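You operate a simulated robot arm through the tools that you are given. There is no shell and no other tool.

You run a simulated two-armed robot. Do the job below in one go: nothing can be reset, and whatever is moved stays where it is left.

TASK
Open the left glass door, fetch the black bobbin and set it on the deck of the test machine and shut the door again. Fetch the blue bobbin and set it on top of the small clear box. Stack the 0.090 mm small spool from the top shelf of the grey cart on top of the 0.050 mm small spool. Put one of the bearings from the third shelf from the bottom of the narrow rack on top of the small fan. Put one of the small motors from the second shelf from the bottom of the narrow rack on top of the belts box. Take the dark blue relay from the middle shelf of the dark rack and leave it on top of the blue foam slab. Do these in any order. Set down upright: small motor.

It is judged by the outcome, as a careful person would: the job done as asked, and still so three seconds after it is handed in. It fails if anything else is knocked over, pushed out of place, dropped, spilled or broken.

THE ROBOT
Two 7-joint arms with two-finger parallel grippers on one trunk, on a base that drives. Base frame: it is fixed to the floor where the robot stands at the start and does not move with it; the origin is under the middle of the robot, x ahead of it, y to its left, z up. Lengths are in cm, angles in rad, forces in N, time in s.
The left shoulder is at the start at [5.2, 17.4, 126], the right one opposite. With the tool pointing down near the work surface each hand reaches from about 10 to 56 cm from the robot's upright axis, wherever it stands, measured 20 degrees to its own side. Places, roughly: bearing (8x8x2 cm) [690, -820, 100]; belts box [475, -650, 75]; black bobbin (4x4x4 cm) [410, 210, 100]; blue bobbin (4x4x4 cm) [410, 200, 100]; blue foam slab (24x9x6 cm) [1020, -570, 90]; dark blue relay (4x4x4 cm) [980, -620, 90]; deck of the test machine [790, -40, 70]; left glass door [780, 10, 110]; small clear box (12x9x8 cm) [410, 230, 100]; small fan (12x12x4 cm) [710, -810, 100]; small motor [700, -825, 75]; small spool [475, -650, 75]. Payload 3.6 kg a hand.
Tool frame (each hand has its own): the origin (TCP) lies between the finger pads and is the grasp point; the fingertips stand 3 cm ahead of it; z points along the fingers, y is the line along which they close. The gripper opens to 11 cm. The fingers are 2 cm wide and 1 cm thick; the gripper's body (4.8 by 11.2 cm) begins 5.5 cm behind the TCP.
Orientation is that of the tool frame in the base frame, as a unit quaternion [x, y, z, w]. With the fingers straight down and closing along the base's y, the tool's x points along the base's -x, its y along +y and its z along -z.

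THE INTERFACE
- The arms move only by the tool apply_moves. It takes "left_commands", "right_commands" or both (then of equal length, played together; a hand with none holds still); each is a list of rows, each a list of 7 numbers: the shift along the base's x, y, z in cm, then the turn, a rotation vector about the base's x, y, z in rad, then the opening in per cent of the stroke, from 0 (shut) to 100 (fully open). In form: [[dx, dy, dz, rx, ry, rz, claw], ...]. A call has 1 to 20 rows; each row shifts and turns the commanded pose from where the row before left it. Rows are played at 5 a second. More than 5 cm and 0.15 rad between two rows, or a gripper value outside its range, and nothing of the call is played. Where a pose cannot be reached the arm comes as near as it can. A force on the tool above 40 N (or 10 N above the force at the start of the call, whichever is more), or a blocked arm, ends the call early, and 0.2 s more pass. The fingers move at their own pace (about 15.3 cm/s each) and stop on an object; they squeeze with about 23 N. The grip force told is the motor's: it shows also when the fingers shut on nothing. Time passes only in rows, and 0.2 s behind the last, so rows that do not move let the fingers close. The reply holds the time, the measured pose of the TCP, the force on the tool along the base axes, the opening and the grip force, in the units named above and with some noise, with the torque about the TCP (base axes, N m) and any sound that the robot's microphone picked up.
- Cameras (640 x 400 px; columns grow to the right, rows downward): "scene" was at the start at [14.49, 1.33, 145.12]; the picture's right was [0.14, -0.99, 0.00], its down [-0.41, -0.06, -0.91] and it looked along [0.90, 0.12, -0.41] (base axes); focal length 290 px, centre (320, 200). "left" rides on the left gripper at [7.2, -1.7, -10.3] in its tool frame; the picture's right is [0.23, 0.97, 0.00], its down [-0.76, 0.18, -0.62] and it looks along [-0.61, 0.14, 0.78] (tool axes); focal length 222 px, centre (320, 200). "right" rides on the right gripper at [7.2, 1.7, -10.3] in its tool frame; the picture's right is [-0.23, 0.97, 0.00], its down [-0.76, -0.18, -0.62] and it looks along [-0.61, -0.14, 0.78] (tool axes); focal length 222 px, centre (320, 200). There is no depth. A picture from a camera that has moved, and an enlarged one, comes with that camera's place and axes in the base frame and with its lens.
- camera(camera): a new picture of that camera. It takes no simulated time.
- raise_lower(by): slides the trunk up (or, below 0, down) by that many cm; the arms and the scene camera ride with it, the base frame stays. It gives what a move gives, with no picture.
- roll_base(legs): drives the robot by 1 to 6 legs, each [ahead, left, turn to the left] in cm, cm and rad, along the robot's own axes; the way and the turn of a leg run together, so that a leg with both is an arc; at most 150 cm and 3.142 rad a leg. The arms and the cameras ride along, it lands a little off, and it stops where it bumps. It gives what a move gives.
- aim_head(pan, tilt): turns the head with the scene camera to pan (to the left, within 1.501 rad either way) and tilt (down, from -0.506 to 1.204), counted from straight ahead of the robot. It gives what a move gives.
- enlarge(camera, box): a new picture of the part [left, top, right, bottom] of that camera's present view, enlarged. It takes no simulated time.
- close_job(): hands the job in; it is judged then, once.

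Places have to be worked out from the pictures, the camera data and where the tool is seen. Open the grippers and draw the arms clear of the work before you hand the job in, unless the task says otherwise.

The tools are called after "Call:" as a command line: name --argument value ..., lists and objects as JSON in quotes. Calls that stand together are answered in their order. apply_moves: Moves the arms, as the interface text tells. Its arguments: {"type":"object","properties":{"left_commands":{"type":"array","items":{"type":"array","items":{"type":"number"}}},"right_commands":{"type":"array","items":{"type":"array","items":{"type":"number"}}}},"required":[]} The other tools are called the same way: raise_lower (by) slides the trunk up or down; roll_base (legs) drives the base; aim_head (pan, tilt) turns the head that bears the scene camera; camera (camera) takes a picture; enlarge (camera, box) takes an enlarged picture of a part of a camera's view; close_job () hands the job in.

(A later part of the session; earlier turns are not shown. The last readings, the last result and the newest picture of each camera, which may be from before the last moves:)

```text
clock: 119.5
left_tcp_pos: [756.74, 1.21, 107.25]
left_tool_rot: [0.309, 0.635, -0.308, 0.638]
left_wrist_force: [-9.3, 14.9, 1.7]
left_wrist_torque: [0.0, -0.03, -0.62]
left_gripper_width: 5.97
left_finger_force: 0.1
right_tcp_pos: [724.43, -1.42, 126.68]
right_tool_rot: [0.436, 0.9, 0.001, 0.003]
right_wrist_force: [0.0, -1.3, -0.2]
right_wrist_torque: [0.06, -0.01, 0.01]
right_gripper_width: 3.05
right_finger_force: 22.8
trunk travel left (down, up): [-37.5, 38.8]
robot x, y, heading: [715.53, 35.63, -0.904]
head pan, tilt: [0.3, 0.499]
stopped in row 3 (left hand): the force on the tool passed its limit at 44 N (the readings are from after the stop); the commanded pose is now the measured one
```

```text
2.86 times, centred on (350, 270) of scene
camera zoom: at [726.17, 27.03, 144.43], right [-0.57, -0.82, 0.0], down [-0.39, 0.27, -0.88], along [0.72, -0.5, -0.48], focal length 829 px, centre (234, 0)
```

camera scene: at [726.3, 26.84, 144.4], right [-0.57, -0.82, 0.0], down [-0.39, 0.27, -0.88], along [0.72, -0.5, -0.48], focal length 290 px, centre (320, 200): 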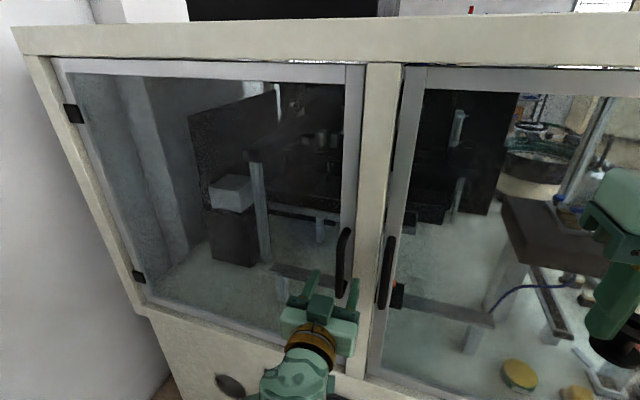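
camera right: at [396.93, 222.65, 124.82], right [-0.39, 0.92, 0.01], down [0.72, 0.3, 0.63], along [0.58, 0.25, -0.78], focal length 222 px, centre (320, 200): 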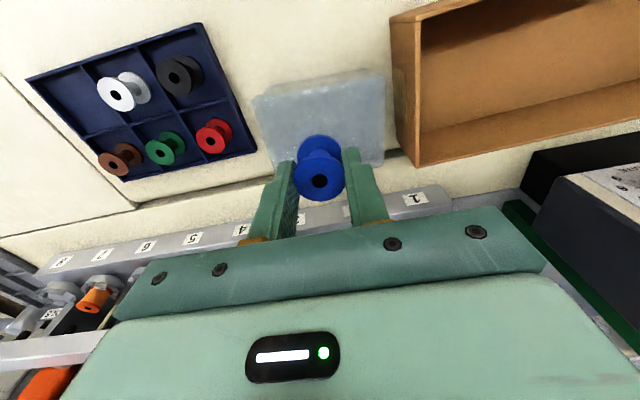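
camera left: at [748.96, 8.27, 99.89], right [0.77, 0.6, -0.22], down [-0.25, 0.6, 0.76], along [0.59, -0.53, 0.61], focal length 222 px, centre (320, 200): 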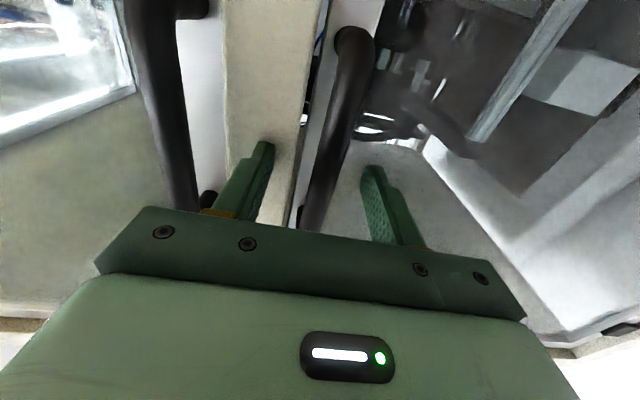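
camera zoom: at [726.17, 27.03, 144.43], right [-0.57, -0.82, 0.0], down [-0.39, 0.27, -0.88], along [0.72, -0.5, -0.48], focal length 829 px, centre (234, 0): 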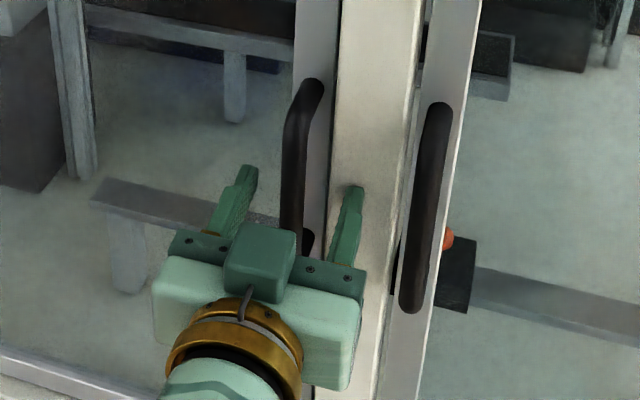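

A fingertip touched the post; the bar lies between the pads now. I back off 0.4 cm and close on the bar.

Call:
apply_moves --left_commands '[[-0.3, 0.4, 0, 0, 0, 0, 55], [0, 0, 0, 0, 0, 0, 20], [0, 0, 0, 0, 0, 0, 0], [0, 0, 0, 0, 0, 0, 0]]'

Call:
camera --camera "left"

```text
clock: 120.5
left_tcp_pos: [756.68, 1.75, 107.27]
left_tool_rot: [0.309, 0.635, -0.308, 0.638]
left_wrist_force: [4.3, 1.2, 1.3]
left_wrist_torque: [-0.28, -0.05, 0.14]
left_gripper_width: 1.57
left_finger_force: 44.6
right_tcp_pos: [724.44, -1.49, 126.63]
right_tool_rot: [0.436, 0.9, 0.001, 0.004]
right_wrist_force: [-0.4, 1.0, 0.5]
right_wrist_torque: [-0.01, -0.03, 0.01]
right_gripper_width: 3.06
right_finger_force: 23.5
trunk travel left (down, up): [-37.5, 38.8]
robot x, y, heading: [715.39, 36.02, -0.907]
head pan, tilt: [0.3, 0.499]
```

```text
taken
camera left: at [748.85, 8.68, 99.86], right [0.77, 0.6, -0.22], down [-0.25, 0.6, 0.76], along [0.59, -0.53, 0.61], focal length 222 px, centre (320, 200)
```

left: 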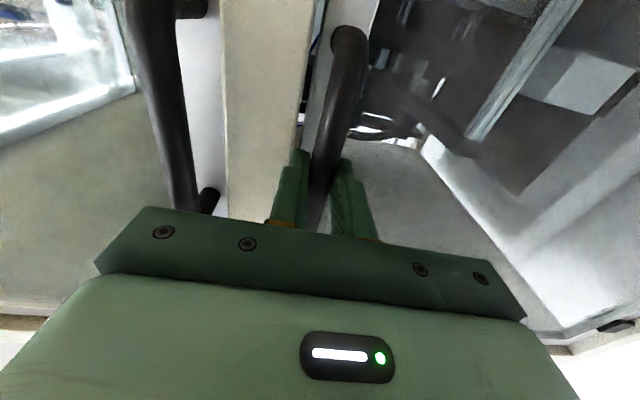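

The bar is gripped (1.6 cm). The hinge is about [806, 34.5], radius ≈ 59 cm; I pull along the arc a little first.

Call:
apply_moves --left_commands '[[-1.0, 1.5, 0, 0, 0, -0.03, 0], [-0.93, 1.48, 0, 0, 0, -0.03, 0], [-0.9, 1.53, 0, 0, 0, -0.03, 0], [-0.85, 1.56, 0, 0, 0, -0.03, 0]]'

Call:
camera --camera "scene"

```text
clock: 121.5
left_tcp_pos: [753.34, 7.95, 107.17]
left_tool_rot: [0.345, 0.614, -0.345, 0.62]
left_wrist_force: [20.5, 10.7, 9.9]
left_wrist_torque: [0.49, 0.31, 0.51]
left_gripper_width: 1.57
left_finger_force: 44.9
right_tcp_pos: [724.74, -1.25, 126.81]
right_tool_rot: [0.436, 0.9, -0.001, 0.003]
right_wrist_force: [-0.7, 1.2, -0.2]
right_wrist_torque: [-0.02, -0.01, -0.03]
right_gripper_width: 3.01
right_finger_force: 22.8
trunk travel left (down, up): [-37.5, 38.8]
robot x, y, heading: [715.5, 36.2, -0.897]
head pan, tilt: [0.3, 0.499]
```

```text
taken
camera scene: at [726.51, 27.27, 144.42], right [-0.57, -0.82, 0.0], down [-0.4, 0.27, -0.88], along [0.72, -0.5, -0.48], focal length 290 px, centre (320, 200)
```

scene: 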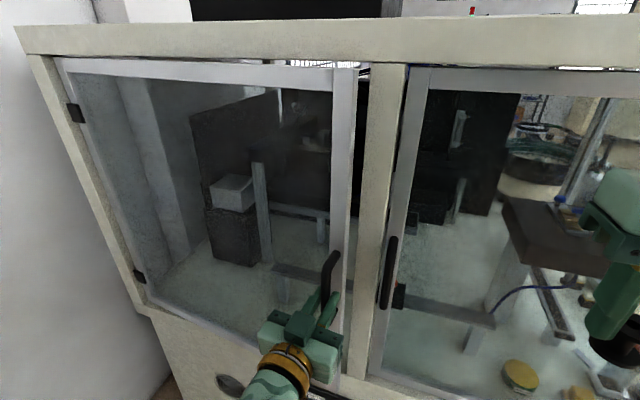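

The door swings out. The side force points towards the hinge, so I tighten the arc a bit and keep pulling.

Call:
apply_moves --left_commands '[[-0.5, 1.75, 0, 0, 0, -0.03, 0], [-0.6, 1.67, 0, 0, 0, -0.03, 0], [-0.6, 1.67, 0, 0, 0, -0.03, 0], [-0.55, 1.69, 0, 0, 0, -0.03, 0], [-0.5, 1.7, 0, 0, 0, -0.03, 0], [-0.45, 1.71, 0, 0, 0, -0.03, 0]]'

Call:
camera --camera "scene"

```text
clock: 122.9
left_tcp_pos: [749.81, 17.24, 106.12]
left_tool_rot: [0.399, 0.579, -0.402, 0.587]
left_wrist_force: [1.4, 0.8, 33.2]
left_wrist_torque: [-0.58, -0.05, 0.07]
left_gripper_width: 1.55
left_finger_force: 45.4
left hand out of reach, approached as far as the arm can: row 5, 6
right_tcp_pos: [724.21, -1.23, 126.83]
right_tool_rot: [0.436, 0.9, 0.001, 0.004]
right_wrist_force: [-0.4, -0.3, 0.2]
right_wrist_torque: [0.02, 0.0, 0.02]
right_gripper_width: 3.01
right_finger_force: 23.9
trunk travel left (down, up): [-37.5, 38.8]
robot x, y, heading: [715.46, 35.96, -0.9]
head pan, tilt: [0.3, 0.499]
```

```text
taken
camera scene: at [726.0, 27.15, 144.47], right [-0.57, -0.82, 0.0], down [-0.39, 0.27, -0.88], along [0.72, -0.5, -0.48], focal length 290 px, centre (320, 200)
```

scene: 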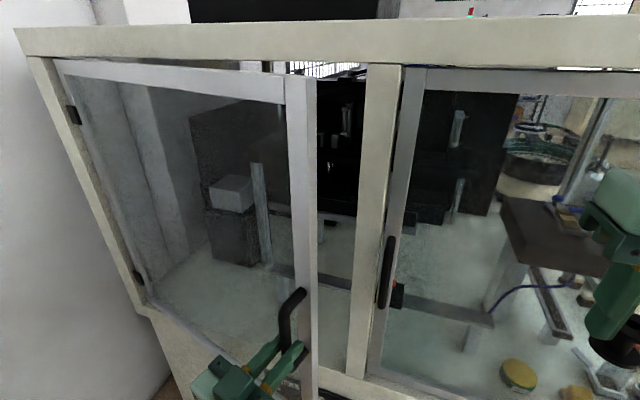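

The arm is folded at its limit with the door ~0.28 rad open. I release, back the base along the tool axis, and will regrip with the arm extended.

Call:
apply_moves --left_commands '[[0, 0, 0, 0, 0, 0, 60], [0, 0, 0, 0, 0, 0, 60]]'

Call:
roll_base --legs '[[-14, 4.4, 0]]'

Call:
camera --camera "scene"

Call:
camera --camera "left"

```text
clock: 123.5
left_tcp_pos: [750.04, 17.02, 105.7]
left_tool_rot: [0.402, 0.581, -0.399, 0.584]
left_wrist_force: [-0.2, -0.2, 0.0]
left_wrist_torque: [0.0, 0.01, -0.01]
left_gripper_width: 6.61
left_finger_force: 0.0
right_tcp_pos: [724.42, -1.53, 126.68]
right_tool_rot: [0.436, 0.9, 0.001, 0.003]
right_wrist_force: [-0.3, -0.4, 0.7]
right_wrist_torque: [-0.01, -0.02, 0.01]
right_gripper_width: 3.0
right_finger_force: 23.1
trunk travel left (down, up): [-37.5, 38.8]
robot x, y, heading: [715.46, 36.05, -0.903]
head pan, tilt: [0.3, 0.499]
```

```text
clock: 124.9
left_tcp_pos: [744.71, 30.98, 105.74]
left_tool_rot: [0.4, 0.581, -0.4, 0.586]
left_wrist_force: [-0.3, -0.5, -0.9]
left_wrist_torque: [0.01, 0.01, -0.01]
left_gripper_width: 6.6
left_finger_force: 0.1
right_tcp_pos: [719.17, 12.58, 126.78]
right_tool_rot: [0.435, 0.9, 0.0, 0.004]
right_wrist_force: [-1.0, -0.2, 0.6]
right_wrist_torque: [-0.03, -0.03, 0.0]
right_gripper_width: 3.02
right_finger_force: 22.6
trunk travel left (down, up): [-37.5, 38.8]
robot x, y, heading: [709.95, 50.12, -0.9]
head pan, tilt: [0.3, 0.499]
```

```text
taken
camera scene: at [720.78, 40.97, 144.44], right [-0.57, -0.82, 0.0], down [-0.39, 0.27, -0.88], along [0.72, -0.5, -0.48], focal length 290 px, centre (320, 200)
```

scene: 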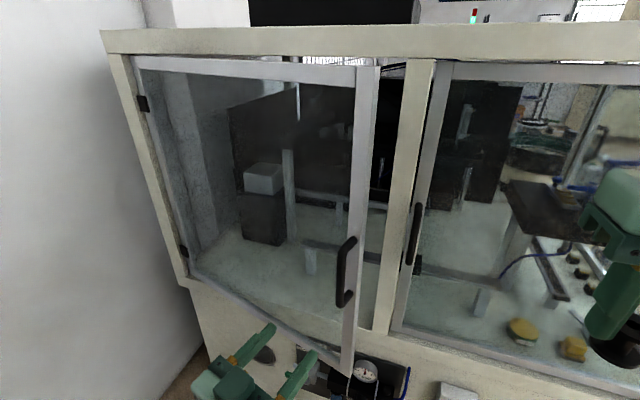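

```text
taken
camera left: at [739.29, 39.99, 98.5], right [0.91, 0.35, -0.22], down [-0.06, 0.65, 0.76], along [0.41, -0.68, 0.61], focal length 222 px, centre (320, 200)
```

left: 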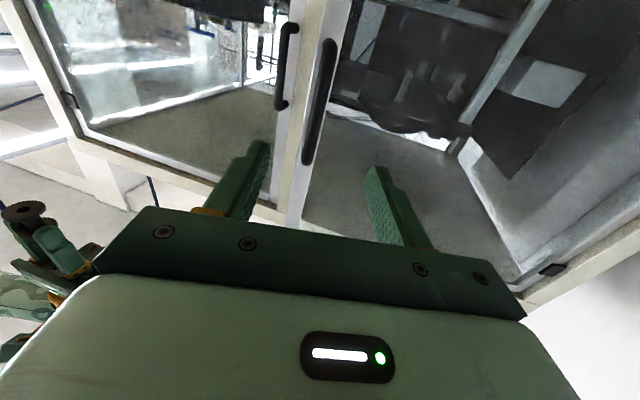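

The bar stays where I left it, at about [750.4, 16]. I extend the arm back to it and regrip.

Call:
apply_moves --left_commands '[[1.33, -3.5, 0.4, 0, 0, 0, 60], [1.33, -3.5, 0.4, 0, 0, 0, 60], [1.33, -3.5, 0.4, 0, 0, 0, 60], [1.1, -2.9, 0.3, 0, 0, 0, 60], [0, 0, 0, 0, 0, 0, 0], [0, 0, 0, 0, 0, 0, 0], [0, 0, 0, 0, 0, 0, 0]]'

Call:
camera --camera "left"

```text
clock: 126.5
left_tcp_pos: [749.89, 17.41, 107.36]
left_tool_rot: [0.401, 0.581, -0.399, 0.585]
left_wrist_force: [-5.3, -1.4, -2.7]
left_wrist_torque: [0.07, 0.37, -0.12]
left_gripper_width: 1.59
left_finger_force: 44.7
right_tcp_pos: [719.11, 12.28, 126.57]
right_tool_rot: [0.436, 0.9, 0.001, 0.004]
right_wrist_force: [0.5, 0.1, -0.4]
right_wrist_torque: [-0.01, 0.01, -0.02]
right_gripper_width: 3.07
right_finger_force: 22.6
trunk travel left (down, up): [-37.5, 38.8]
robot x, y, heading: [710.28, 49.86, -0.901]
head pan, tilt: [0.3, 0.499]
```

```text
taken
camera left: at [744.38, 26.37, 100.02], right [0.91, 0.35, -0.22], down [-0.06, 0.65, 0.76], along [0.41, -0.68, 0.61], focal length 222 px, centre (320, 200)
```

left: 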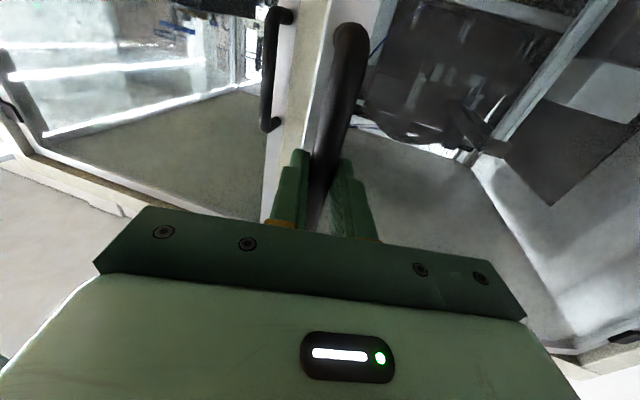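

Regripped. Pull another ~0.25 rad along the arc about hinge [806.9, 32.7].

Call:
apply_moves --left_commands '[[-0.35, 1.43, 0, 0, 0, -0.02, 0], [-0.34, 1.44, 0, 0, 0, -0.02, 0], [-0.28, 1.45, 0, 0, 0, -0.02, 0], [-0.28, 1.45, 0, 0, 0, -0.02, 0], [-0.2, 1.46, 0, 0, 0, -0.02, 0], [-0.2, 1.46, 0, 0, 0, -0.02, 0], [-0.12, 1.47, 0, 0, 0, -0.02, 0], [-0.12, 1.47, 0, 0, 0, -0.02, 0], [-0.05, 1.47, 0, 0, 0, -0.02, 0]]'

Call:
camera --camera "scene"

```text
clock: 128.5
left_tcp_pos: [747.46, 30.5, 107.39]
left_tool_rot: [0.453, 0.543, -0.45, 0.546]
left_wrist_force: [-31.0, -2.5, -10.5]
left_wrist_torque: [0.28, 0.32, -0.37]
left_gripper_width: 1.55
left_finger_force: 45.1
right_tcp_pos: [718.67, 12.37, 126.58]
right_tool_rot: [0.436, 0.9, 0.001, 0.005]
right_wrist_force: [-0.6, -0.6, -0.1]
right_wrist_torque: [-0.03, 0.0, 0.02]
right_gripper_width: 3.03
right_finger_force: 23.6
trunk travel left (down, up): [-37.5, 38.8]
robot x, y, heading: [710.08, 49.96, -0.901]
head pan, tilt: [0.3, 0.499]
```

```text
taken
camera scene: at [720.37, 40.77, 144.45], right [-0.57, -0.82, 0.0], down [-0.39, 0.27, -0.88], along [0.72, -0.5, -0.48], focal length 290 px, centre (320, 200)
```

scene: 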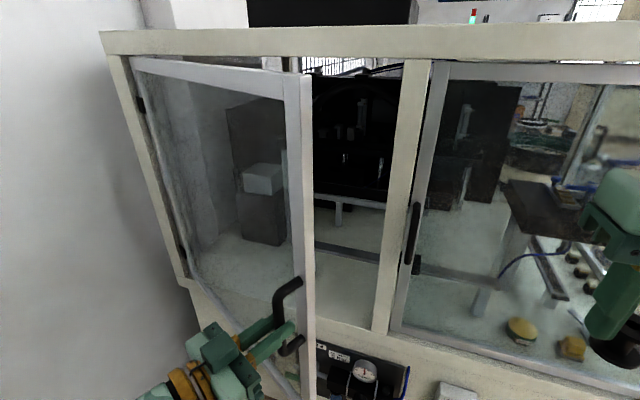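

Door is ~25° open and the pull force is turning radial, so I release and back off along the tool axis; next I'll push the door from its inner side.

Call:
apply_moves --left_commands '[[-0.4, 0, 0, 0, 0, 0, 0], [0, 0, 0, 0, 0, 0, 70], [0, 0, 0, 0, 0, 0, 70]]'

Call:
roll_base --legs '[[-10.5, 4.5, 0]]'

Call:
camera --camera "scene"

```text
clock: 129.3
left_tcp_pos: [747.52, 30.68, 107.31]
left_tool_rot: [0.451, 0.542, -0.45, 0.548]
left_wrist_force: [0.4, -0.4, -0.6]
left_wrist_torque: [0.01, -0.01, 0.0]
left_gripper_width: 7.68
left_finger_force: 0.1
right_tcp_pos: [719.19, 12.37, 126.73]
right_tool_rot: [0.435, 0.9, 0.001, 0.003]
right_wrist_force: [0.3, -0.6, -0.2]
right_wrist_torque: [-0.01, -0.01, 0.0]
right_gripper_width: 3.04
right_finger_force: 22.8
trunk travel left (down, up): [-37.5, 38.8]
robot x, y, heading: [709.95, 49.86, -0.908]
head pan, tilt: [0.3, 0.499]
```

```text
clock: 130.5
left_tcp_pos: [744.41, 41.75, 107.36]
left_tool_rot: [0.452, 0.542, -0.451, 0.547]
left_wrist_force: [0.5, 0.5, 0.4]
left_wrist_torque: [0.05, 0.0, -0.01]
left_gripper_width: 7.69
left_finger_force: 0.0
right_tcp_pos: [716.02, 23.61, 126.72]
right_tool_rot: [0.436, 0.9, 0.0, 0.005]
right_wrist_force: [-0.4, 1.0, -0.6]
right_wrist_torque: [-0.02, -0.01, 0.04]
right_gripper_width: 3.02
right_finger_force: 23.3
trunk travel left (down, up): [-37.5, 38.8]
robot x, y, heading: [706.57, 61.03, -0.904]
head pan, tilt: [0.3, 0.499]
```

```text
taken
camera scene: at [717.74, 52.02, 144.43], right [-0.57, -0.82, 0.0], down [-0.39, 0.27, -0.88], along [0.72, -0.5, -0.48], focal length 290 px, centre (320, 200)
```

scene: 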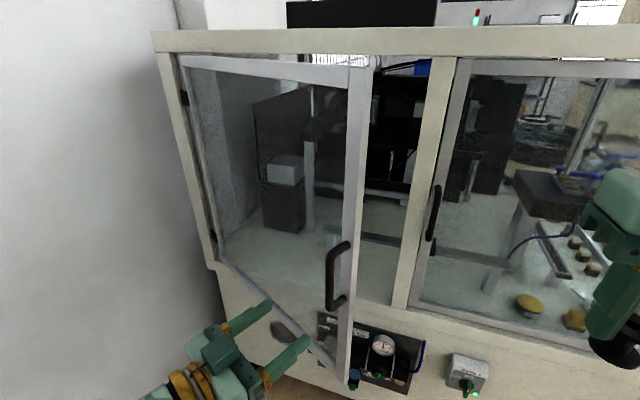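

The door stays put. I move the right hand (with bobbin) a bit right, and bring the left hand, re-aligned to the door normal and closed, in front of the gap right of the door edge.

Call:
apply_moves --left_commands '[[0, 0, 0, 0, 0, 0, 30], [0, 0, 0, 0, 0, 0, 0], [-2.67, -2, 0, 0, 0, 0.075, 0], [-2.67, -2, 0, 0, 0, 0.075, 0], [-2.67, -2, 0, 0, 0, 0.075, 0], [-2.67, -2, 0, 0, 0, 0.075, 0], [-2.67, -2, 0, 0, 0, 0.075, 0], [-2.67, -2, 0, 0, 0, 0.075, 0]]' --right_commands '[[-2.7, -2, 0, 0, 0, 0, 0], [-2.7, -2, 0, 0, 0, 0, 0], [-2.6, -2, 0, 0, 0, 0, 0], [0, 0, 0, 0, 0, 0, 0], [0, 0, 0, 0, 0, 0, 0], [0, 0, 0, 0, 0, 0, 0], [0, 0, 0, 0, 0, 0, 0], [0, 0, 0, 0, 0, 0, 0]]'

Call:
camera --camera "scene"

```text
clock: 131.9
left_tcp_pos: [740.18, 37.7, 103.25]
left_tool_rot: [0.425, 0.584, -0.27, 0.637]
left_wrist_force: [-0.4, -0.2, -0.8]
left_wrist_torque: [-0.03, 0.0, -0.01]
left_gripper_width: 0.02
left_finger_force: 23.5
right_tcp_pos: [708.05, 17.41, 126.7]
right_tool_rot: [0.436, 0.9, 0.0, 0.002]
right_wrist_force: [0.2, -0.1, -0.9]
right_wrist_torque: [-0.01, -0.01, 0.01]
right_gripper_width: 3.02
right_finger_force: 23.2
trunk travel left (down, up): [-37.5, 38.8]
robot x, y, heading: [707.24, 61.12, -0.905]
head pan, tilt: [0.3, 0.499]
stopped in row 7 (left hand): the arm was blocked; the commanded pose is now the measured one
```

```text
taken
camera scene: at [717.81, 51.95, 144.42], right [-0.57, -0.82, 0.0], down [-0.39, 0.27, -0.88], along [0.72, -0.5, -0.48], focal length 290 px, centre (320, 200)
```

scene: 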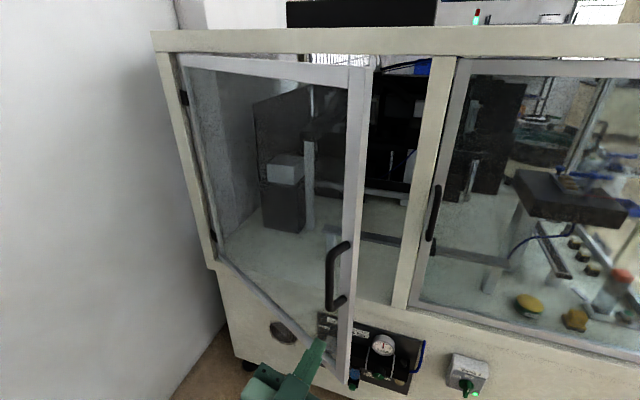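

The arm folded up against its limit. I slide the base right 18 cm, so the hand clears the door edge, then straighten the tool and extend.

Call:
roll_base --legs '[[0, -18, 0]]'

Call:
apply_moves --left_commands '[[1.2, -1.6, 1, -0.058, 0.098, 0, 0], [1.2, -1.6, 1, -0.058, 0.098, 0, 0], [1.2, -1.6, 1, 0, 0, 0.05, 0], [1.2, -1.6, 1, 0, 0, 0.05, 0]]'

Call:
camera --camera "scene"

```text
clock: 133.4
left_tcp_pos: [725.71, 26.2, 103.2]
left_tool_rot: [0.426, 0.583, -0.27, 0.637]
left_wrist_force: [0.0, -0.2, -0.1]
left_wrist_torque: [0.03, 0.01, 0.02]
left_gripper_width: 0.0
left_finger_force: 22.5
right_tcp_pos: [693.78, 5.86, 126.68]
right_tool_rot: [0.436, 0.9, 0.002, 0.004]
right_wrist_force: [-0.4, 0.4, -0.7]
right_wrist_torque: [-0.02, 0.0, -0.04]
right_gripper_width: 3.05
right_finger_force: 23.5
trunk travel left (down, up): [-37.5, 38.8]
robot x, y, heading: [692.74, 49.79, -0.904]
head pan, tilt: [0.3, 0.499]
```

```text
clock: 134.4
left_tcp_pos: [730.59, 22.6, 103.71]
left_tool_rot: [0.411, 0.607, -0.275, 0.622]
left_wrist_force: [0.0, -0.2, -0.5]
left_wrist_torque: [0.02, 0.01, -0.01]
left_gripper_width: 0.0
left_finger_force: 23.1
right_tcp_pos: [693.87, 6.1, 126.69]
right_tool_rot: [0.434, 0.901, 0.001, 0.003]
right_wrist_force: [0.6, 1.4, 0.8]
right_wrist_torque: [-0.03, 0.01, 0.03]
right_gripper_width: 3.05
right_finger_force: 22.9
trunk travel left (down, up): [-37.5, 38.8]
robot x, y, heading: [692.26, 49.93, -0.903]
head pan, tilt: [0.3, 0.499]
stopped in row 4 (left hand): the arm was blocked; the commanded pose is now the measured one
```

```text
taken
camera scene: at [703.47, 40.56, 144.41], right [-0.57, -0.82, 0.0], down [-0.39, 0.27, -0.88], along [0.72, -0.5, -0.48], focal length 290 px, centre (320, 200)
```

scene: 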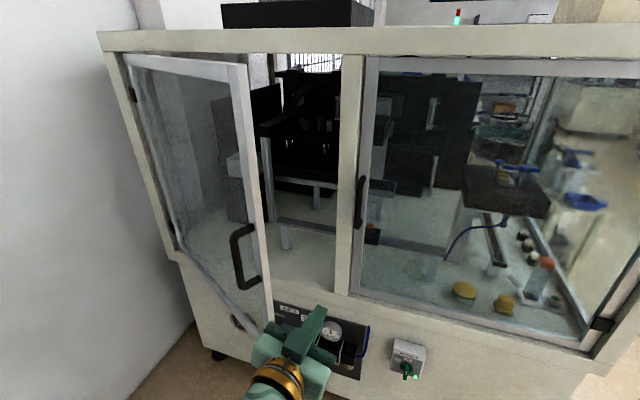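

The arm is in an awkward fold. I look at its configuration.

Call:
aim_head --pan 1.0 --tilt 0.9

Call:
camera --camera "scene"

```text
clock: 135.4
left_tcp_pos: [730.52, 22.55, 103.73]
left_tool_rot: [0.411, 0.608, -0.275, 0.622]
left_wrist_force: [0.4, -0.1, 0.6]
left_wrist_torque: [0.0, 0.01, 0.0]
left_gripper_width: 0.0
left_finger_force: 22.9
right_tcp_pos: [693.79, 6.08, 126.7]
right_tool_rot: [0.436, 0.9, 0.001, 0.003]
right_wrist_force: [0.0, -0.2, 0.2]
right_wrist_torque: [-0.01, -0.01, 0.0]
right_gripper_width: 3.04
right_finger_force: 23.0
trunk travel left (down, up): [-37.5, 38.8]
robot x, y, heading: [692.62, 49.69, -0.901]
head pan, tilt: [1.0, 0.901]
```

```text
taken
camera scene: at [703.47, 46.48, 141.04], right [0.1, -1.0, 0.0], down [-0.78, -0.07, -0.62], along [0.62, 0.06, -0.78], focal length 290 px, centre (320, 200)
```

scene: 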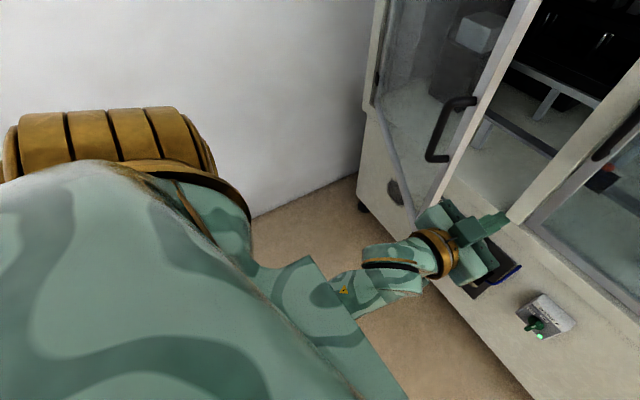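

Elbow is low and close to the torso. I try extending the hand forward with a slight outward drift, which should free it.

Call:
apply_moves --left_commands '[[1.9, -1.7, 0.4, 0, 0, 0, 0], [1.9, -1.7, 0.4, 0, 0, 0, 0], [1.9, -1.7, 0.4, 0, 0, 0, 0], [1.6, -1.9, 0.4, 0, 0, 0, 0]]'

Call:
camera --camera "scene"

```text
clock: 136.4
left_tcp_pos: [737.8, 15.65, 105.46]
left_tool_rot: [0.41, 0.608, -0.276, 0.621]
left_wrist_force: [0.1, 0.3, -0.3]
left_wrist_torque: [0.03, 0.01, 0.02]
left_gripper_width: 0.01
left_finger_force: 23.1
right_tcp_pos: [693.81, 6.08, 126.66]
right_tool_rot: [0.436, 0.9, 0.002, 0.004]
right_wrist_force: [0.5, 0.7, 0.5]
right_wrist_torque: [-0.03, 0.03, -0.02]
right_gripper_width: 3.03
right_finger_force: 23.2
trunk travel left (down, up): [-37.5, 38.8]
robot x, y, heading: [692.64, 49.5, -0.899]
head pan, tilt: [1.0, 0.901]
```

```text
taken
camera scene: at [703.51, 46.43, 141.03], right [0.1, -1.0, 0.0], down [-0.78, -0.08, -0.62], along [0.62, 0.06, -0.78], focal length 290 px, centre (320, 200)
```

scene: 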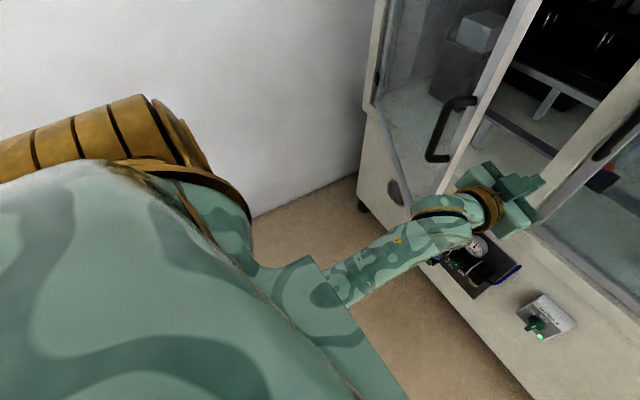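

Better idea: hook the door from over its top edge (z ≈ 140) with the left hand pointing down, so the forearm passes above the door. I raise the trunk, shift the base a little right and turn the left tool downward.

Call:
raise_lower --by 20

Call:
roll_base --legs '[[0, -8, 0]]'

Call:
apply_moves --left_commands '[[-0.52, 1.09, 0.59, 0.104, 0.0879, 0.0208, 0], [-0.52, 1.09, 0.59, 0.104, 0.0879, 0.0208, 0], [-0.52, 1.09, 0.59, 0.104, 0.0879, 0.0208, 0], [-0.52, 1.09, 0.59, 0.104, 0.0879, 0.0208, 0], [-0.52, 1.09, 0.59, 0.104, 0.0879, 0.0208, 0], [-0.52, 1.09, 0.59, 0.104, 0.0879, 0.0208, 0], [-0.52, 1.09, 0.59, 0.104, 0.0879, 0.0208, 0], [-0.52, 1.09, 0.59, 0.104, 0.0879, 0.0208, 0], [-0.52, 1.09, 0.59, 0.104, 0.0879, 0.0208, 0], [-0.52, 1.09, 0.59, 0.104, 0.0879, 0.0208, 0], [-0.52, 1.09, 0.59, 0.104, 0.0879, 0.0208, 0]]'

Call:
aim_head --pan 0.3 --tilt 0.6

Call:
camera --camera "scene"

```text
clock: 138.6
left_tcp_pos: [737.85, 15.68, 125.31]
left_tool_rot: [0.41, 0.608, -0.274, 0.622]
left_wrist_force: [0.3, -0.3, -0.3]
left_wrist_torque: [-0.01, 0.02, 0.0]
left_gripper_width: 0.01
left_finger_force: 22.9
right_tcp_pos: [693.8, 6.05, 146.75]
right_tool_rot: [0.435, 0.9, 0.001, 0.004]
right_wrist_force: [-0.2, -0.3, -0.1]
right_wrist_torque: [0.01, -0.02, -0.01]
right_gripper_width: 3.05
right_finger_force: 22.6
trunk travel left (down, up): [-57.5, 18.8]
robot x, y, heading: [692.79, 50.04, -0.907]
head pan, tilt: [1.0, 0.901]
```

```text
clock: 139.7
left_tcp_pos: [731.52, 10.52, 125.38]
left_tool_rot: [0.411, 0.607, -0.277, 0.621]
left_wrist_force: [-0.5, 0.3, 0.2]
left_wrist_torque: [-0.02, -0.01, 0.02]
left_gripper_width: 0.02
left_finger_force: 23.2
right_tcp_pos: [687.51, 1.06, 146.62]
right_tool_rot: [0.436, 0.9, 0.001, 0.004]
right_wrist_force: [-0.3, 0.5, -0.4]
right_wrist_torque: [-0.01, -0.05, 0.0]
right_gripper_width: 3.02
right_finger_force: 23.3
trunk travel left (down, up): [-57.5, 18.8]
robot x, y, heading: [686.4, 44.65, -0.904]
head pan, tilt: [1.0, 0.901]
```

```text
clock: 140.6
left_tcp_pos: [734.67, 18.06, 126.35]
left_tool_rot: [0.467, 0.734, -0.114, 0.481]
left_wrist_force: [0.7, 0.3, 0.2]
left_wrist_torque: [-0.01, -0.04, -0.03]
left_gripper_width: 0.01
left_finger_force: 22.5
right_tcp_pos: [687.66, 1.21, 146.85]
right_tool_rot: [0.436, 0.9, 0.0, 0.004]
right_wrist_force: [0.0, -0.4, 0.6]
right_wrist_torque: [-0.01, -0.03, 0.02]
right_gripper_width: 3.03
right_finger_force: 22.8
trunk travel left (down, up): [-57.5, 18.8]
robot x, y, heading: [686.13, 44.96, -0.9]
head pan, tilt: [1.0, 0.901]
stopped in row 4 (left hand): the arm was blocked; the commanded pose is now the measured one
```

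```text
clock: 141.7
left_tcp_pos: [734.65, 17.95, 126.29]
left_tool_rot: [0.467, 0.734, -0.112, 0.481]
left_wrist_force: [-0.1, 0.6, -0.2]
left_wrist_torque: [-0.01, -0.03, 0.0]
left_gripper_width: 0.01
left_finger_force: 23.1
right_tcp_pos: [687.59, 1.03, 146.67]
right_tool_rot: [0.436, 0.9, 0.001, 0.003]
right_wrist_force: [0.8, 1.1, -0.1]
right_wrist_torque: [0.03, 0.03, 0.01]
right_gripper_width: 3.01
right_finger_force: 22.8
trunk travel left (down, up): [-57.5, 18.8]
robot x, y, heading: [686.29, 44.76, -0.902]
head pan, tilt: [0.3, 0.6]
```

```text
taken
camera scene: at [694.75, 38.68, 163.64], right [-0.57, -0.82, 0.0], down [-0.47, 0.32, -0.82], along [0.68, -0.47, -0.57], focal length 290 px, centre (320, 200)
```

scene: 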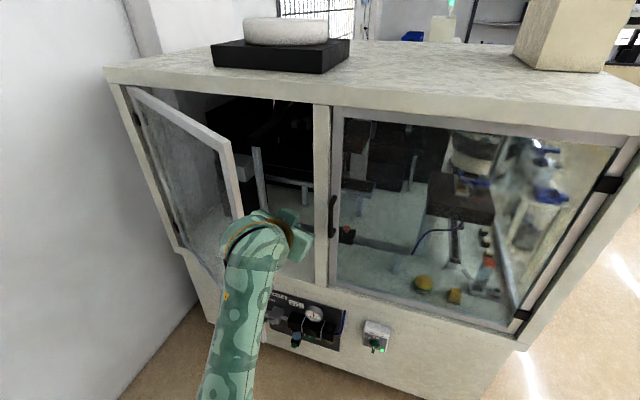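

The low-elbow posture blocks tool-down here. I move to open space on the right to reconfigure the left arm to tool-down (reversing my earlier path).

Call:
roll_base --legs '[[-3, -70, 0]]'

Call:
apply_moves --left_commands '[[0.6, 2.96, 2.5, 0.0816, 0.1005, 0.0263, 0], [0.6, 2.96, 2.5, 0.0816, 0.1005, 0.0263, 0], [0.6, 2.96, 2.5, 0.0816, 0.1005, 0.0263, 0], [0.6, 2.96, 2.5, 0.0816, 0.1005, 0.0263, 0], [0.6, 2.96, 2.5, 0.0816, 0.1005, 0.0263, 0], [0.6, 2.96, 2.5, 0.0816, 0.1005, 0.0263, 0], [0.6, 2.96, 2.5, 0.0816, 0.1005, 0.0263, 0], [0.6, 2.96, 2.5, 0.0816, 0.1005, 0.0263, 0]]'

Call:
camera --camera "scene"

```text
clock: 145.5
left_tcp_pos: [677.78, -23.0, 126.2]
left_tool_rot: [0.462, 0.737, -0.11, 0.481]
left_wrist_force: [0.3, 0.3, 0.0]
left_wrist_torque: [0.03, -0.01, -0.01]
left_gripper_width: 0.0
left_finger_force: 22.4
right_tcp_pos: [631.09, -40.42, 146.81]
right_tool_rot: [0.431, 0.902, 0.001, 0.003]
right_wrist_force: [0.1, -0.1, -0.6]
right_wrist_torque: [0.02, -0.01, -0.03]
right_gripper_width: 3.02
right_finger_force: 23.5
trunk travel left (down, up): [-57.5, 18.8]
robot x, y, heading: [629.23, 3.53, -0.895]
head pan, tilt: [0.3, 0.6]
```

```text
clock: 147.3
left_tcp_pos: [687.72, -1.01, 143.75]
left_tool_rot: [0.434, 0.901, 0.005, -0.001]
left_wrist_force: [-1.0, 0.4, -0.6]
left_wrist_torque: [0.01, -0.02, -0.02]
left_gripper_width: 0.0
left_finger_force: 23.2
left hand out of reach, approached as far as the arm can: row 4, 5
right_tcp_pos: [631.23, -40.39, 146.76]
right_tool_rot: [0.43, 0.903, 0.0, 0.004]
right_wrist_force: [0.1, -0.5, 0.6]
right_wrist_torque: [-0.04, 0.0, -0.01]
right_gripper_width: 3.01
right_finger_force: 22.7
trunk travel left (down, up): [-57.5, 18.8]
robot x, y, heading: [629.28, 3.11, -0.889]
head pan, tilt: [0.3, 0.6]
```

```text
taken
camera scene: at [637.83, -2.74, 163.64], right [-0.56, -0.83, 0.0], down [-0.47, 0.31, -0.82], along [0.68, -0.46, -0.57], focal length 290 px, centre (320, 200)
```

scene: 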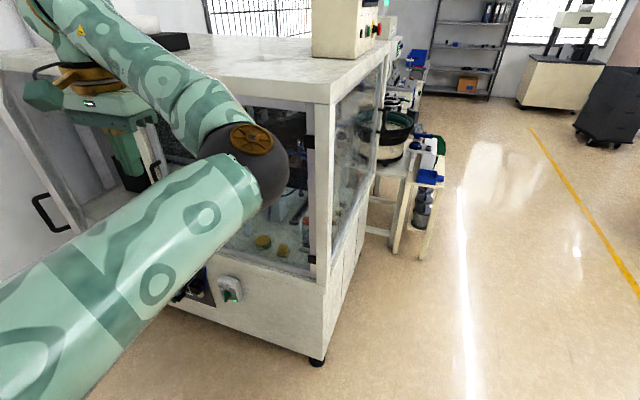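

Left tool is pointing down again, though the elbow is odd. I bring the hand back to its home-like spot and view the posture.

Call:
apply_moves --left_commands '[[-2.67, -2.8, 0.4, 0, 0, 0, 0], [-2.67, -2.8, 0.4, 0, 0, 0, 0], [-2.67, -2.8, 0.4, 0, 0, 0, 0], [-2.67, -2.8, 0.4, 0, 0, 0, 0], [-2.67, -2.8, 0.4, 0, 0, 0, 0], [-2.67, -2.8, 0.4, 0, 0, 0, 0]]'

Call:
camera --camera "scene"

```text
clock: 148.7
left_tcp_pos: [685.19, -7.91, 146.09]
left_tool_rot: [0.432, 0.902, 0.005, -0.002]
left_wrist_force: [-0.3, -0.4, 0.4]
left_wrist_torque: [0.02, -0.02, 0.02]
left_gripper_width: 0.0
left_finger_force: 23.2
left hand out of reach, approached as far as the arm can: row 2, 3, 4, 5, 6
right_tcp_pos: [630.98, -40.49, 146.67]
right_tool_rot: [0.431, 0.902, 0.001, 0.003]
right_wrist_force: [-0.2, -0.8, -1.0]
right_wrist_torque: [0.01, -0.01, 0.01]
right_gripper_width: 3.04
right_finger_force: 22.9
trunk travel left (down, up): [-57.5, 18.8]
robot x, y, heading: [629.19, 3.22, -0.892]
head pan, tilt: [0.3, 0.6]
```

```text
taken
camera scene: at [637.75, -2.95, 163.64], right [-0.56, -0.83, 0.0], down [-0.47, 0.32, -0.82], along [0.69, -0.46, -0.57], focal length 290 px, centre (320, 200)
```

scene: 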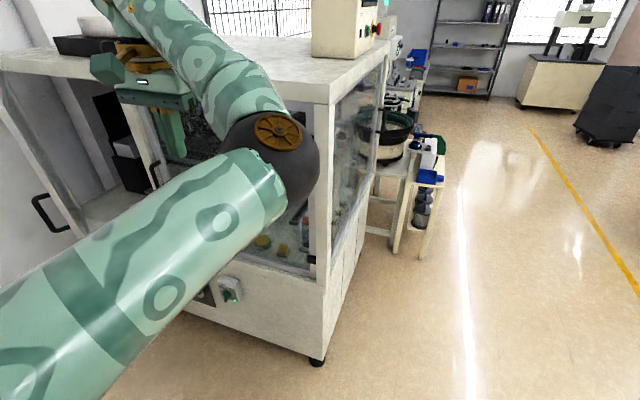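

The left arm now has elbow inward with the hand at left-front, which is fine for hooking over the door top. I raise the trunk 15, drive so the hand is above the spot just inside the door edge, then check.

Call:
raise_lower --by 15

Call:
roll_base --legs '[[0, 60, 0]]'

Call:
camera --camera "scene"

Call:
camera --camera "left"

```text
clock: 150.5
left_tcp_pos: [685.36, -7.54, 161.08]
left_tool_rot: [0.433, 0.901, 0.007, -0.001]
left_wrist_force: [-0.1, 0.5, 0.3]
left_wrist_torque: [0.0, -0.01, 0.0]
left_gripper_width: 0.01
left_finger_force: 23.1
right_tcp_pos: [631.07, -40.44, 161.63]
right_tool_rot: [0.431, 0.903, 0.002, 0.004]
right_wrist_force: [-0.2, 1.1, -0.2]
right_wrist_torque: [-0.03, 0.0, 0.01]
right_gripper_width: 3.0
right_finger_force: 23.1
trunk travel left (down, up): [-72.5, 3.8]
robot x, y, heading: [629.3, 3.3, -0.888]
head pan, tilt: [0.3, 0.6]
```

```text
clock: 153.8
left_tcp_pos: [730.74, 29.06, 161.1]
left_tool_rot: [0.432, 0.902, 0.006, 0.001]
left_wrist_force: [-0.1, -0.4, 0.2]
left_wrist_torque: [0.0, -0.04, -0.02]
left_gripper_width: 0.0
left_finger_force: 23.0
right_tcp_pos: [676.58, -3.83, 161.76]
right_tool_rot: [0.431, 0.902, 0.001, 0.003]
right_wrist_force: [-0.7, 0.9, 0.0]
right_wrist_torque: [0.01, -0.01, -0.01]
right_gripper_width: 3.01
right_finger_force: 22.9
trunk travel left (down, up): [-72.5, 3.8]
robot x, y, heading: [674.88, 40.05, -0.891]
head pan, tilt: [0.3, 0.6]
```

```text
taken
camera scene: at [682.84, 34.12, 178.65], right [-0.56, -0.83, 0.0], down [-0.47, 0.32, -0.82], along [0.69, -0.46, -0.57], focal length 290 px, centre (320, 200)
```

scene: 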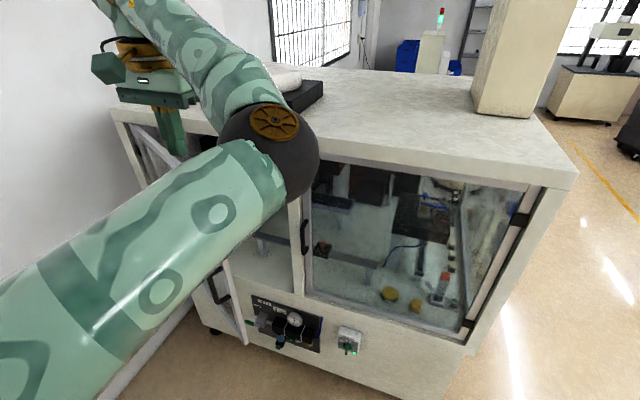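

```text
taken
camera left: at [724.73, 33.51, 171.47], right [0.62, 0.79, 0.01], down [0.61, -0.49, 0.62], along [0.49, -0.38, -0.78], focal length 222 px, centre (320, 200)
```

left: 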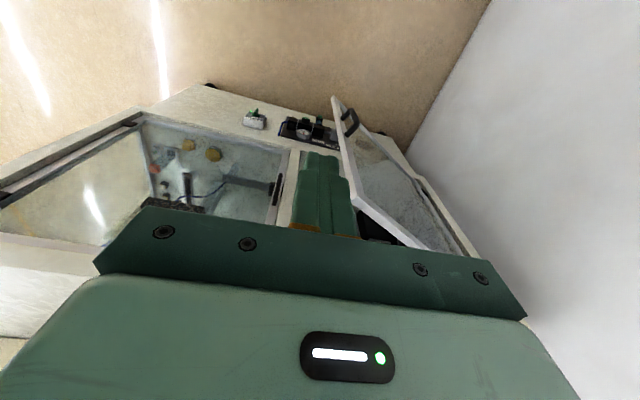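

The door's top free corner is at about [744.8, 24.9], opening ≈ 0.48 rad. I drive left 13 and forward 27.5 so the hand hangs above a spot 11 cm inside the door, then lower the trunk to hook.

Call:
roll_base --legs '[[0, 13, 0], [27.5, 0, 0]]'

Call:
camera --camera "left"

Call:
camera --camera "scene"

```text
clock: 156.6
left_tcp_pos: [758.19, 16.88, 161.23]
left_tool_rot: [0.429, 0.903, 0.005, 0.0]
left_wrist_force: [0.2, -0.1, 0.3]
left_wrist_torque: [-0.01, 0.01, 0.05]
left_gripper_width: 0.03
left_finger_force: 23.0
right_tcp_pos: [704.08, -16.57, 161.76]
right_tool_rot: [0.426, 0.905, 0.0, 0.004]
right_wrist_force: [-0.9, 0.6, -1.3]
right_wrist_torque: [-0.01, 0.0, -0.02]
right_gripper_width: 3.0
right_finger_force: 23.2
trunk travel left (down, up): [-72.5, 3.8]
robot x, y, heading: [702.27, 26.83, -0.883]
head pan, tilt: [0.3, 0.6]
```

```text
taken
camera left: at [752.06, 21.23, 171.48], right [0.61, 0.79, 0.01], down [0.62, -0.48, 0.62], along [0.5, -0.37, -0.78], focal length 222 px, centre (320, 200)
```

left: 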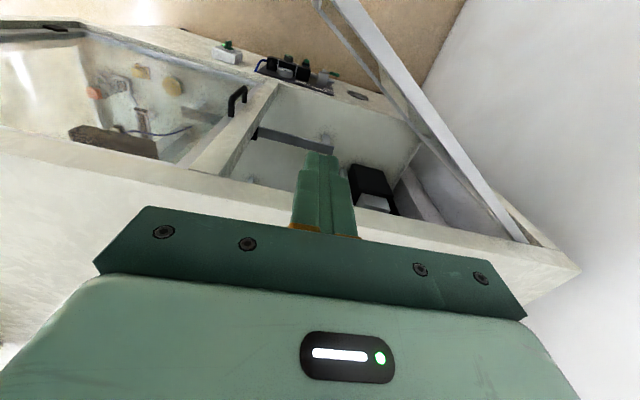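

```text
taken
camera scene: at [710.17, 21.5, 178.66], right [-0.55, -0.83, 0.0], down [-0.47, 0.31, -0.83], along [0.69, -0.45, -0.56], focal length 290 px, centre (320, 200)
```

scene: 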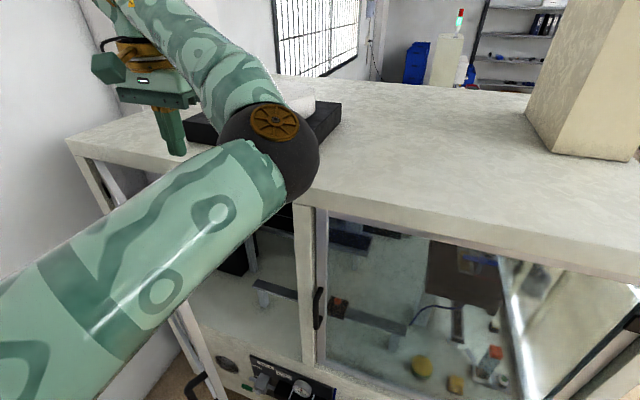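

The hand hangs inside the door. The elbow seems close to the face, so I back off 4 cm before lowering the trunk in stages.

Call:
roll_base --legs '[[-4, 0, 0]]'

Call:
raise_lower --by -16

Call:
camera --camera "left"

Call:
camera --camera "scene"

```text
clock: 157.5
left_tcp_pos: [756.33, 18.84, 160.74]
left_tool_rot: [0.429, 0.903, 0.008, -0.004]
left_wrist_force: [0.6, -1.5, -0.8]
left_wrist_torque: [0.06, 0.04, 0.0]
left_gripper_width: 0.0
left_finger_force: 22.5
right_tcp_pos: [702.36, -14.51, 161.43]
right_tool_rot: [0.426, 0.905, 0.003, 0.0]
right_wrist_force: [0.4, -0.9, -0.9]
right_wrist_torque: [0.06, 0.04, 0.0]
right_gripper_width: 3.02
right_finger_force: 22.6
trunk travel left (down, up): [-72.5, 3.8]
robot x, y, heading: [699.67, 30.23, -0.879]
head pan, tilt: [0.3, 0.6]
```

```text
clock: 159.3
left_tcp_pos: [755.63, 19.73, 145.06]
left_tool_rot: [0.428, 0.904, 0.006, -0.001]
left_wrist_force: [-0.9, 0.3, -0.3]
left_wrist_torque: [0.01, 0.02, 0.02]
left_gripper_width: 0.0
left_finger_force: 23.2
right_tcp_pos: [701.65, -13.69, 145.69]
right_tool_rot: [0.427, 0.904, 0.001, 0.004]
right_wrist_force: [0.6, -0.5, -0.2]
right_wrist_torque: [0.01, -0.01, 0.0]
right_gripper_width: 3.03
right_finger_force: 23.0
trunk travel left (down, up): [-56.5, 19.8]
robot x, y, heading: [699.73, 29.87, -0.882]
head pan, tilt: [0.3, 0.6]
```

```text
taken
camera left: at [749.64, 24.12, 155.44], right [0.61, 0.79, 0.01], down [0.62, -0.48, 0.62], along [0.5, -0.37, -0.78], focal length 222 px, centre (320, 200)
```

left: 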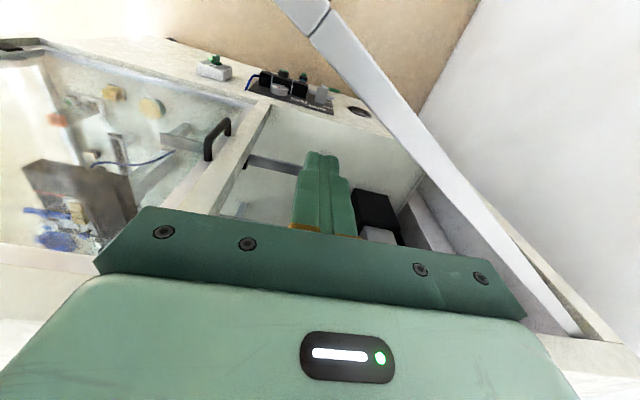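

```text
taken
camera scene: at [708.09, 23.96, 162.65], right [-0.55, -0.84, 0.0], down [-0.47, 0.31, -0.82], along [0.69, -0.45, -0.57], focal length 290 px, centre (320, 200)
```

scene: 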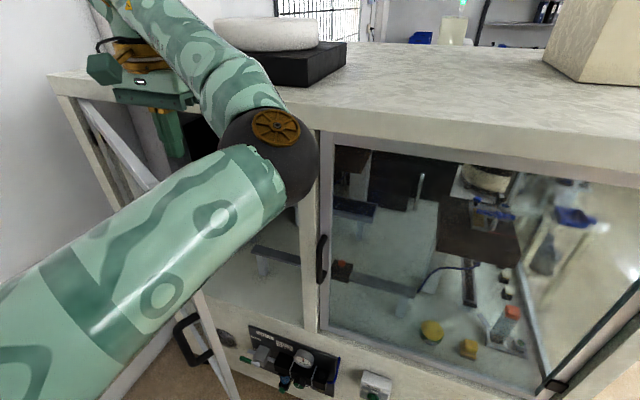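

I shift 4 cm right for clearance to the door's inner side, then lower 14 more to hook.

Call:
roll_base --legs '[[0, -4, 0]]'

Call:
raise_lower --by -14

Call:
camera --camera "left"

Call:
camera --camera "scene"

```text
clock: 160.2
left_tcp_pos: [753.16, 17.64, 144.96]
left_tool_rot: [0.429, 0.903, 0.005, -0.002]
left_wrist_force: [0.7, -0.1, -0.2]
left_wrist_torque: [-0.03, 0.04, -0.02]
left_gripper_width: 0.02
left_finger_force: 22.8
right_tcp_pos: [699.08, -15.8, 145.75]
right_tool_rot: [0.425, 0.905, 0.0, 0.004]
right_wrist_force: [0.4, 1.2, -0.6]
right_wrist_torque: [-0.04, 0.03, 0.01]
right_gripper_width: 3.02
right_finger_force: 22.4
trunk travel left (down, up): [-56.5, 19.8]
robot x, y, heading: [696.5, 27.53, -0.881]
head pan, tilt: [0.3, 0.6]
```

```text
clock: 161.9
left_tcp_pos: [753.36, 16.83, 130.14]
left_tool_rot: [0.428, 0.904, 0.01, -0.011]
left_wrist_force: [-0.6, 0.7, 0.7]
left_wrist_torque: [0.01, 0.0, 0.0]
left_gripper_width: 0.0
left_finger_force: 23.1
right_tcp_pos: [698.75, -16.04, 131.85]
right_tool_rot: [0.426, 0.905, -0.001, 0.005]
right_wrist_force: [0.3, -0.2, -0.6]
right_wrist_torque: [0.02, 0.06, -0.02]
right_gripper_width: 3.02
right_finger_force: 22.9
trunk travel left (down, up): [-42.5, 33.8]
robot x, y, heading: [696.5, 27.5, -0.88]
head pan, tilt: [0.3, 0.6]
```

```text
taken
camera left: at [747.4, 21.02, 140.7], right [0.61, 0.79, 0.02], down [0.63, -0.49, 0.6], along [0.49, -0.36, -0.8], focal length 222 px, centre (320, 200)
```

left: 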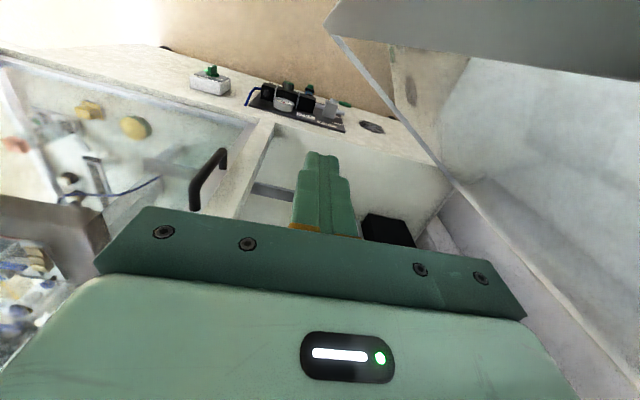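

```text
taken
camera scene: at [706.44, 19.87, 148.57], right [-0.55, -0.84, 0.0], down [-0.47, 0.31, -0.82], along [0.69, -0.45, -0.57], focal length 290 px, centre (320, 200)
```

scene: 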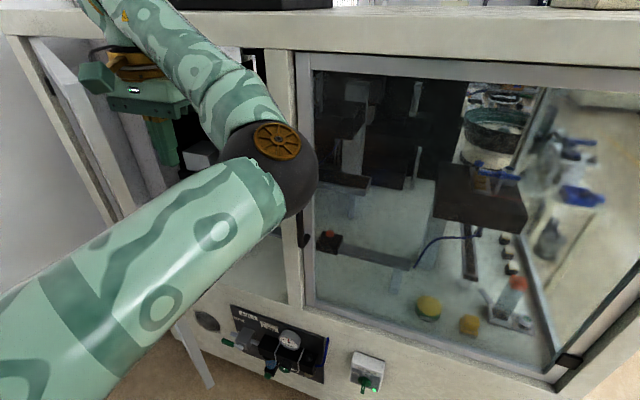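

Hooked behind the door. Now I drive back-left along the door's swing a bit.

Call:
roll_base --legs '[[-10, 5, 0]]'

Call:
camera --camera "scene"

Call:
camera --camera "left"

```text
clock: 163.1
left_tcp_pos: [750.76, 27.71, 130.18]
left_tool_rot: [0.431, 0.902, 0.01, -0.011]
left_wrist_force: [0.3, 0.6, 0.0]
left_wrist_torque: [-0.01, -0.02, -0.01]
left_gripper_width: 0.0
left_finger_force: 23.8
right_tcp_pos: [695.98, -4.99, 131.58]
right_tool_rot: [0.428, 0.904, 0.0, 0.003]
right_wrist_force: [-0.5, 0.0, 0.4]
right_wrist_torque: [0.0, 0.01, 0.01]
right_gripper_width: 3.03
right_finger_force: 22.6
trunk travel left (down, up): [-42.5, 33.8]
robot x, y, heading: [693.82, 38.49, -0.887]
head pan, tilt: [0.3, 0.6]
```

```text
taken
camera scene: at [703.92, 30.93, 148.56], right [-0.55, -0.83, 0.0], down [-0.47, 0.31, -0.83], along [0.69, -0.46, -0.56], focal length 290 px, centre (320, 200)
```

scene: 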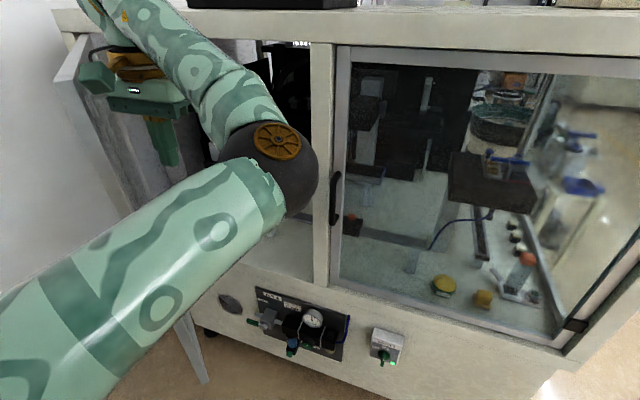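

```text
taken
camera left: at [744.89, 31.88, 140.66], right [0.61, 0.79, 0.01], down [0.62, -0.5, 0.6], along [0.48, -0.36, -0.8], focal length 222 px, centre (320, 200)
```

left: 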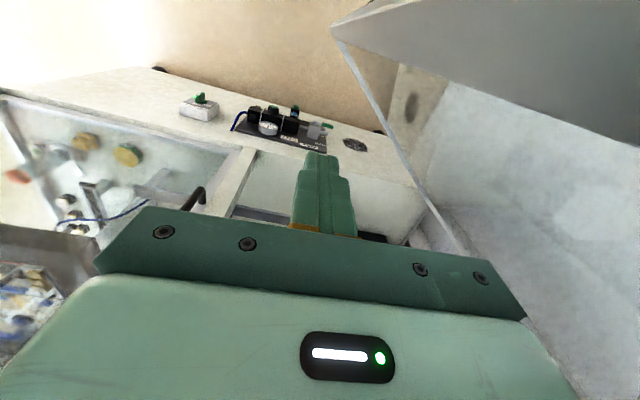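

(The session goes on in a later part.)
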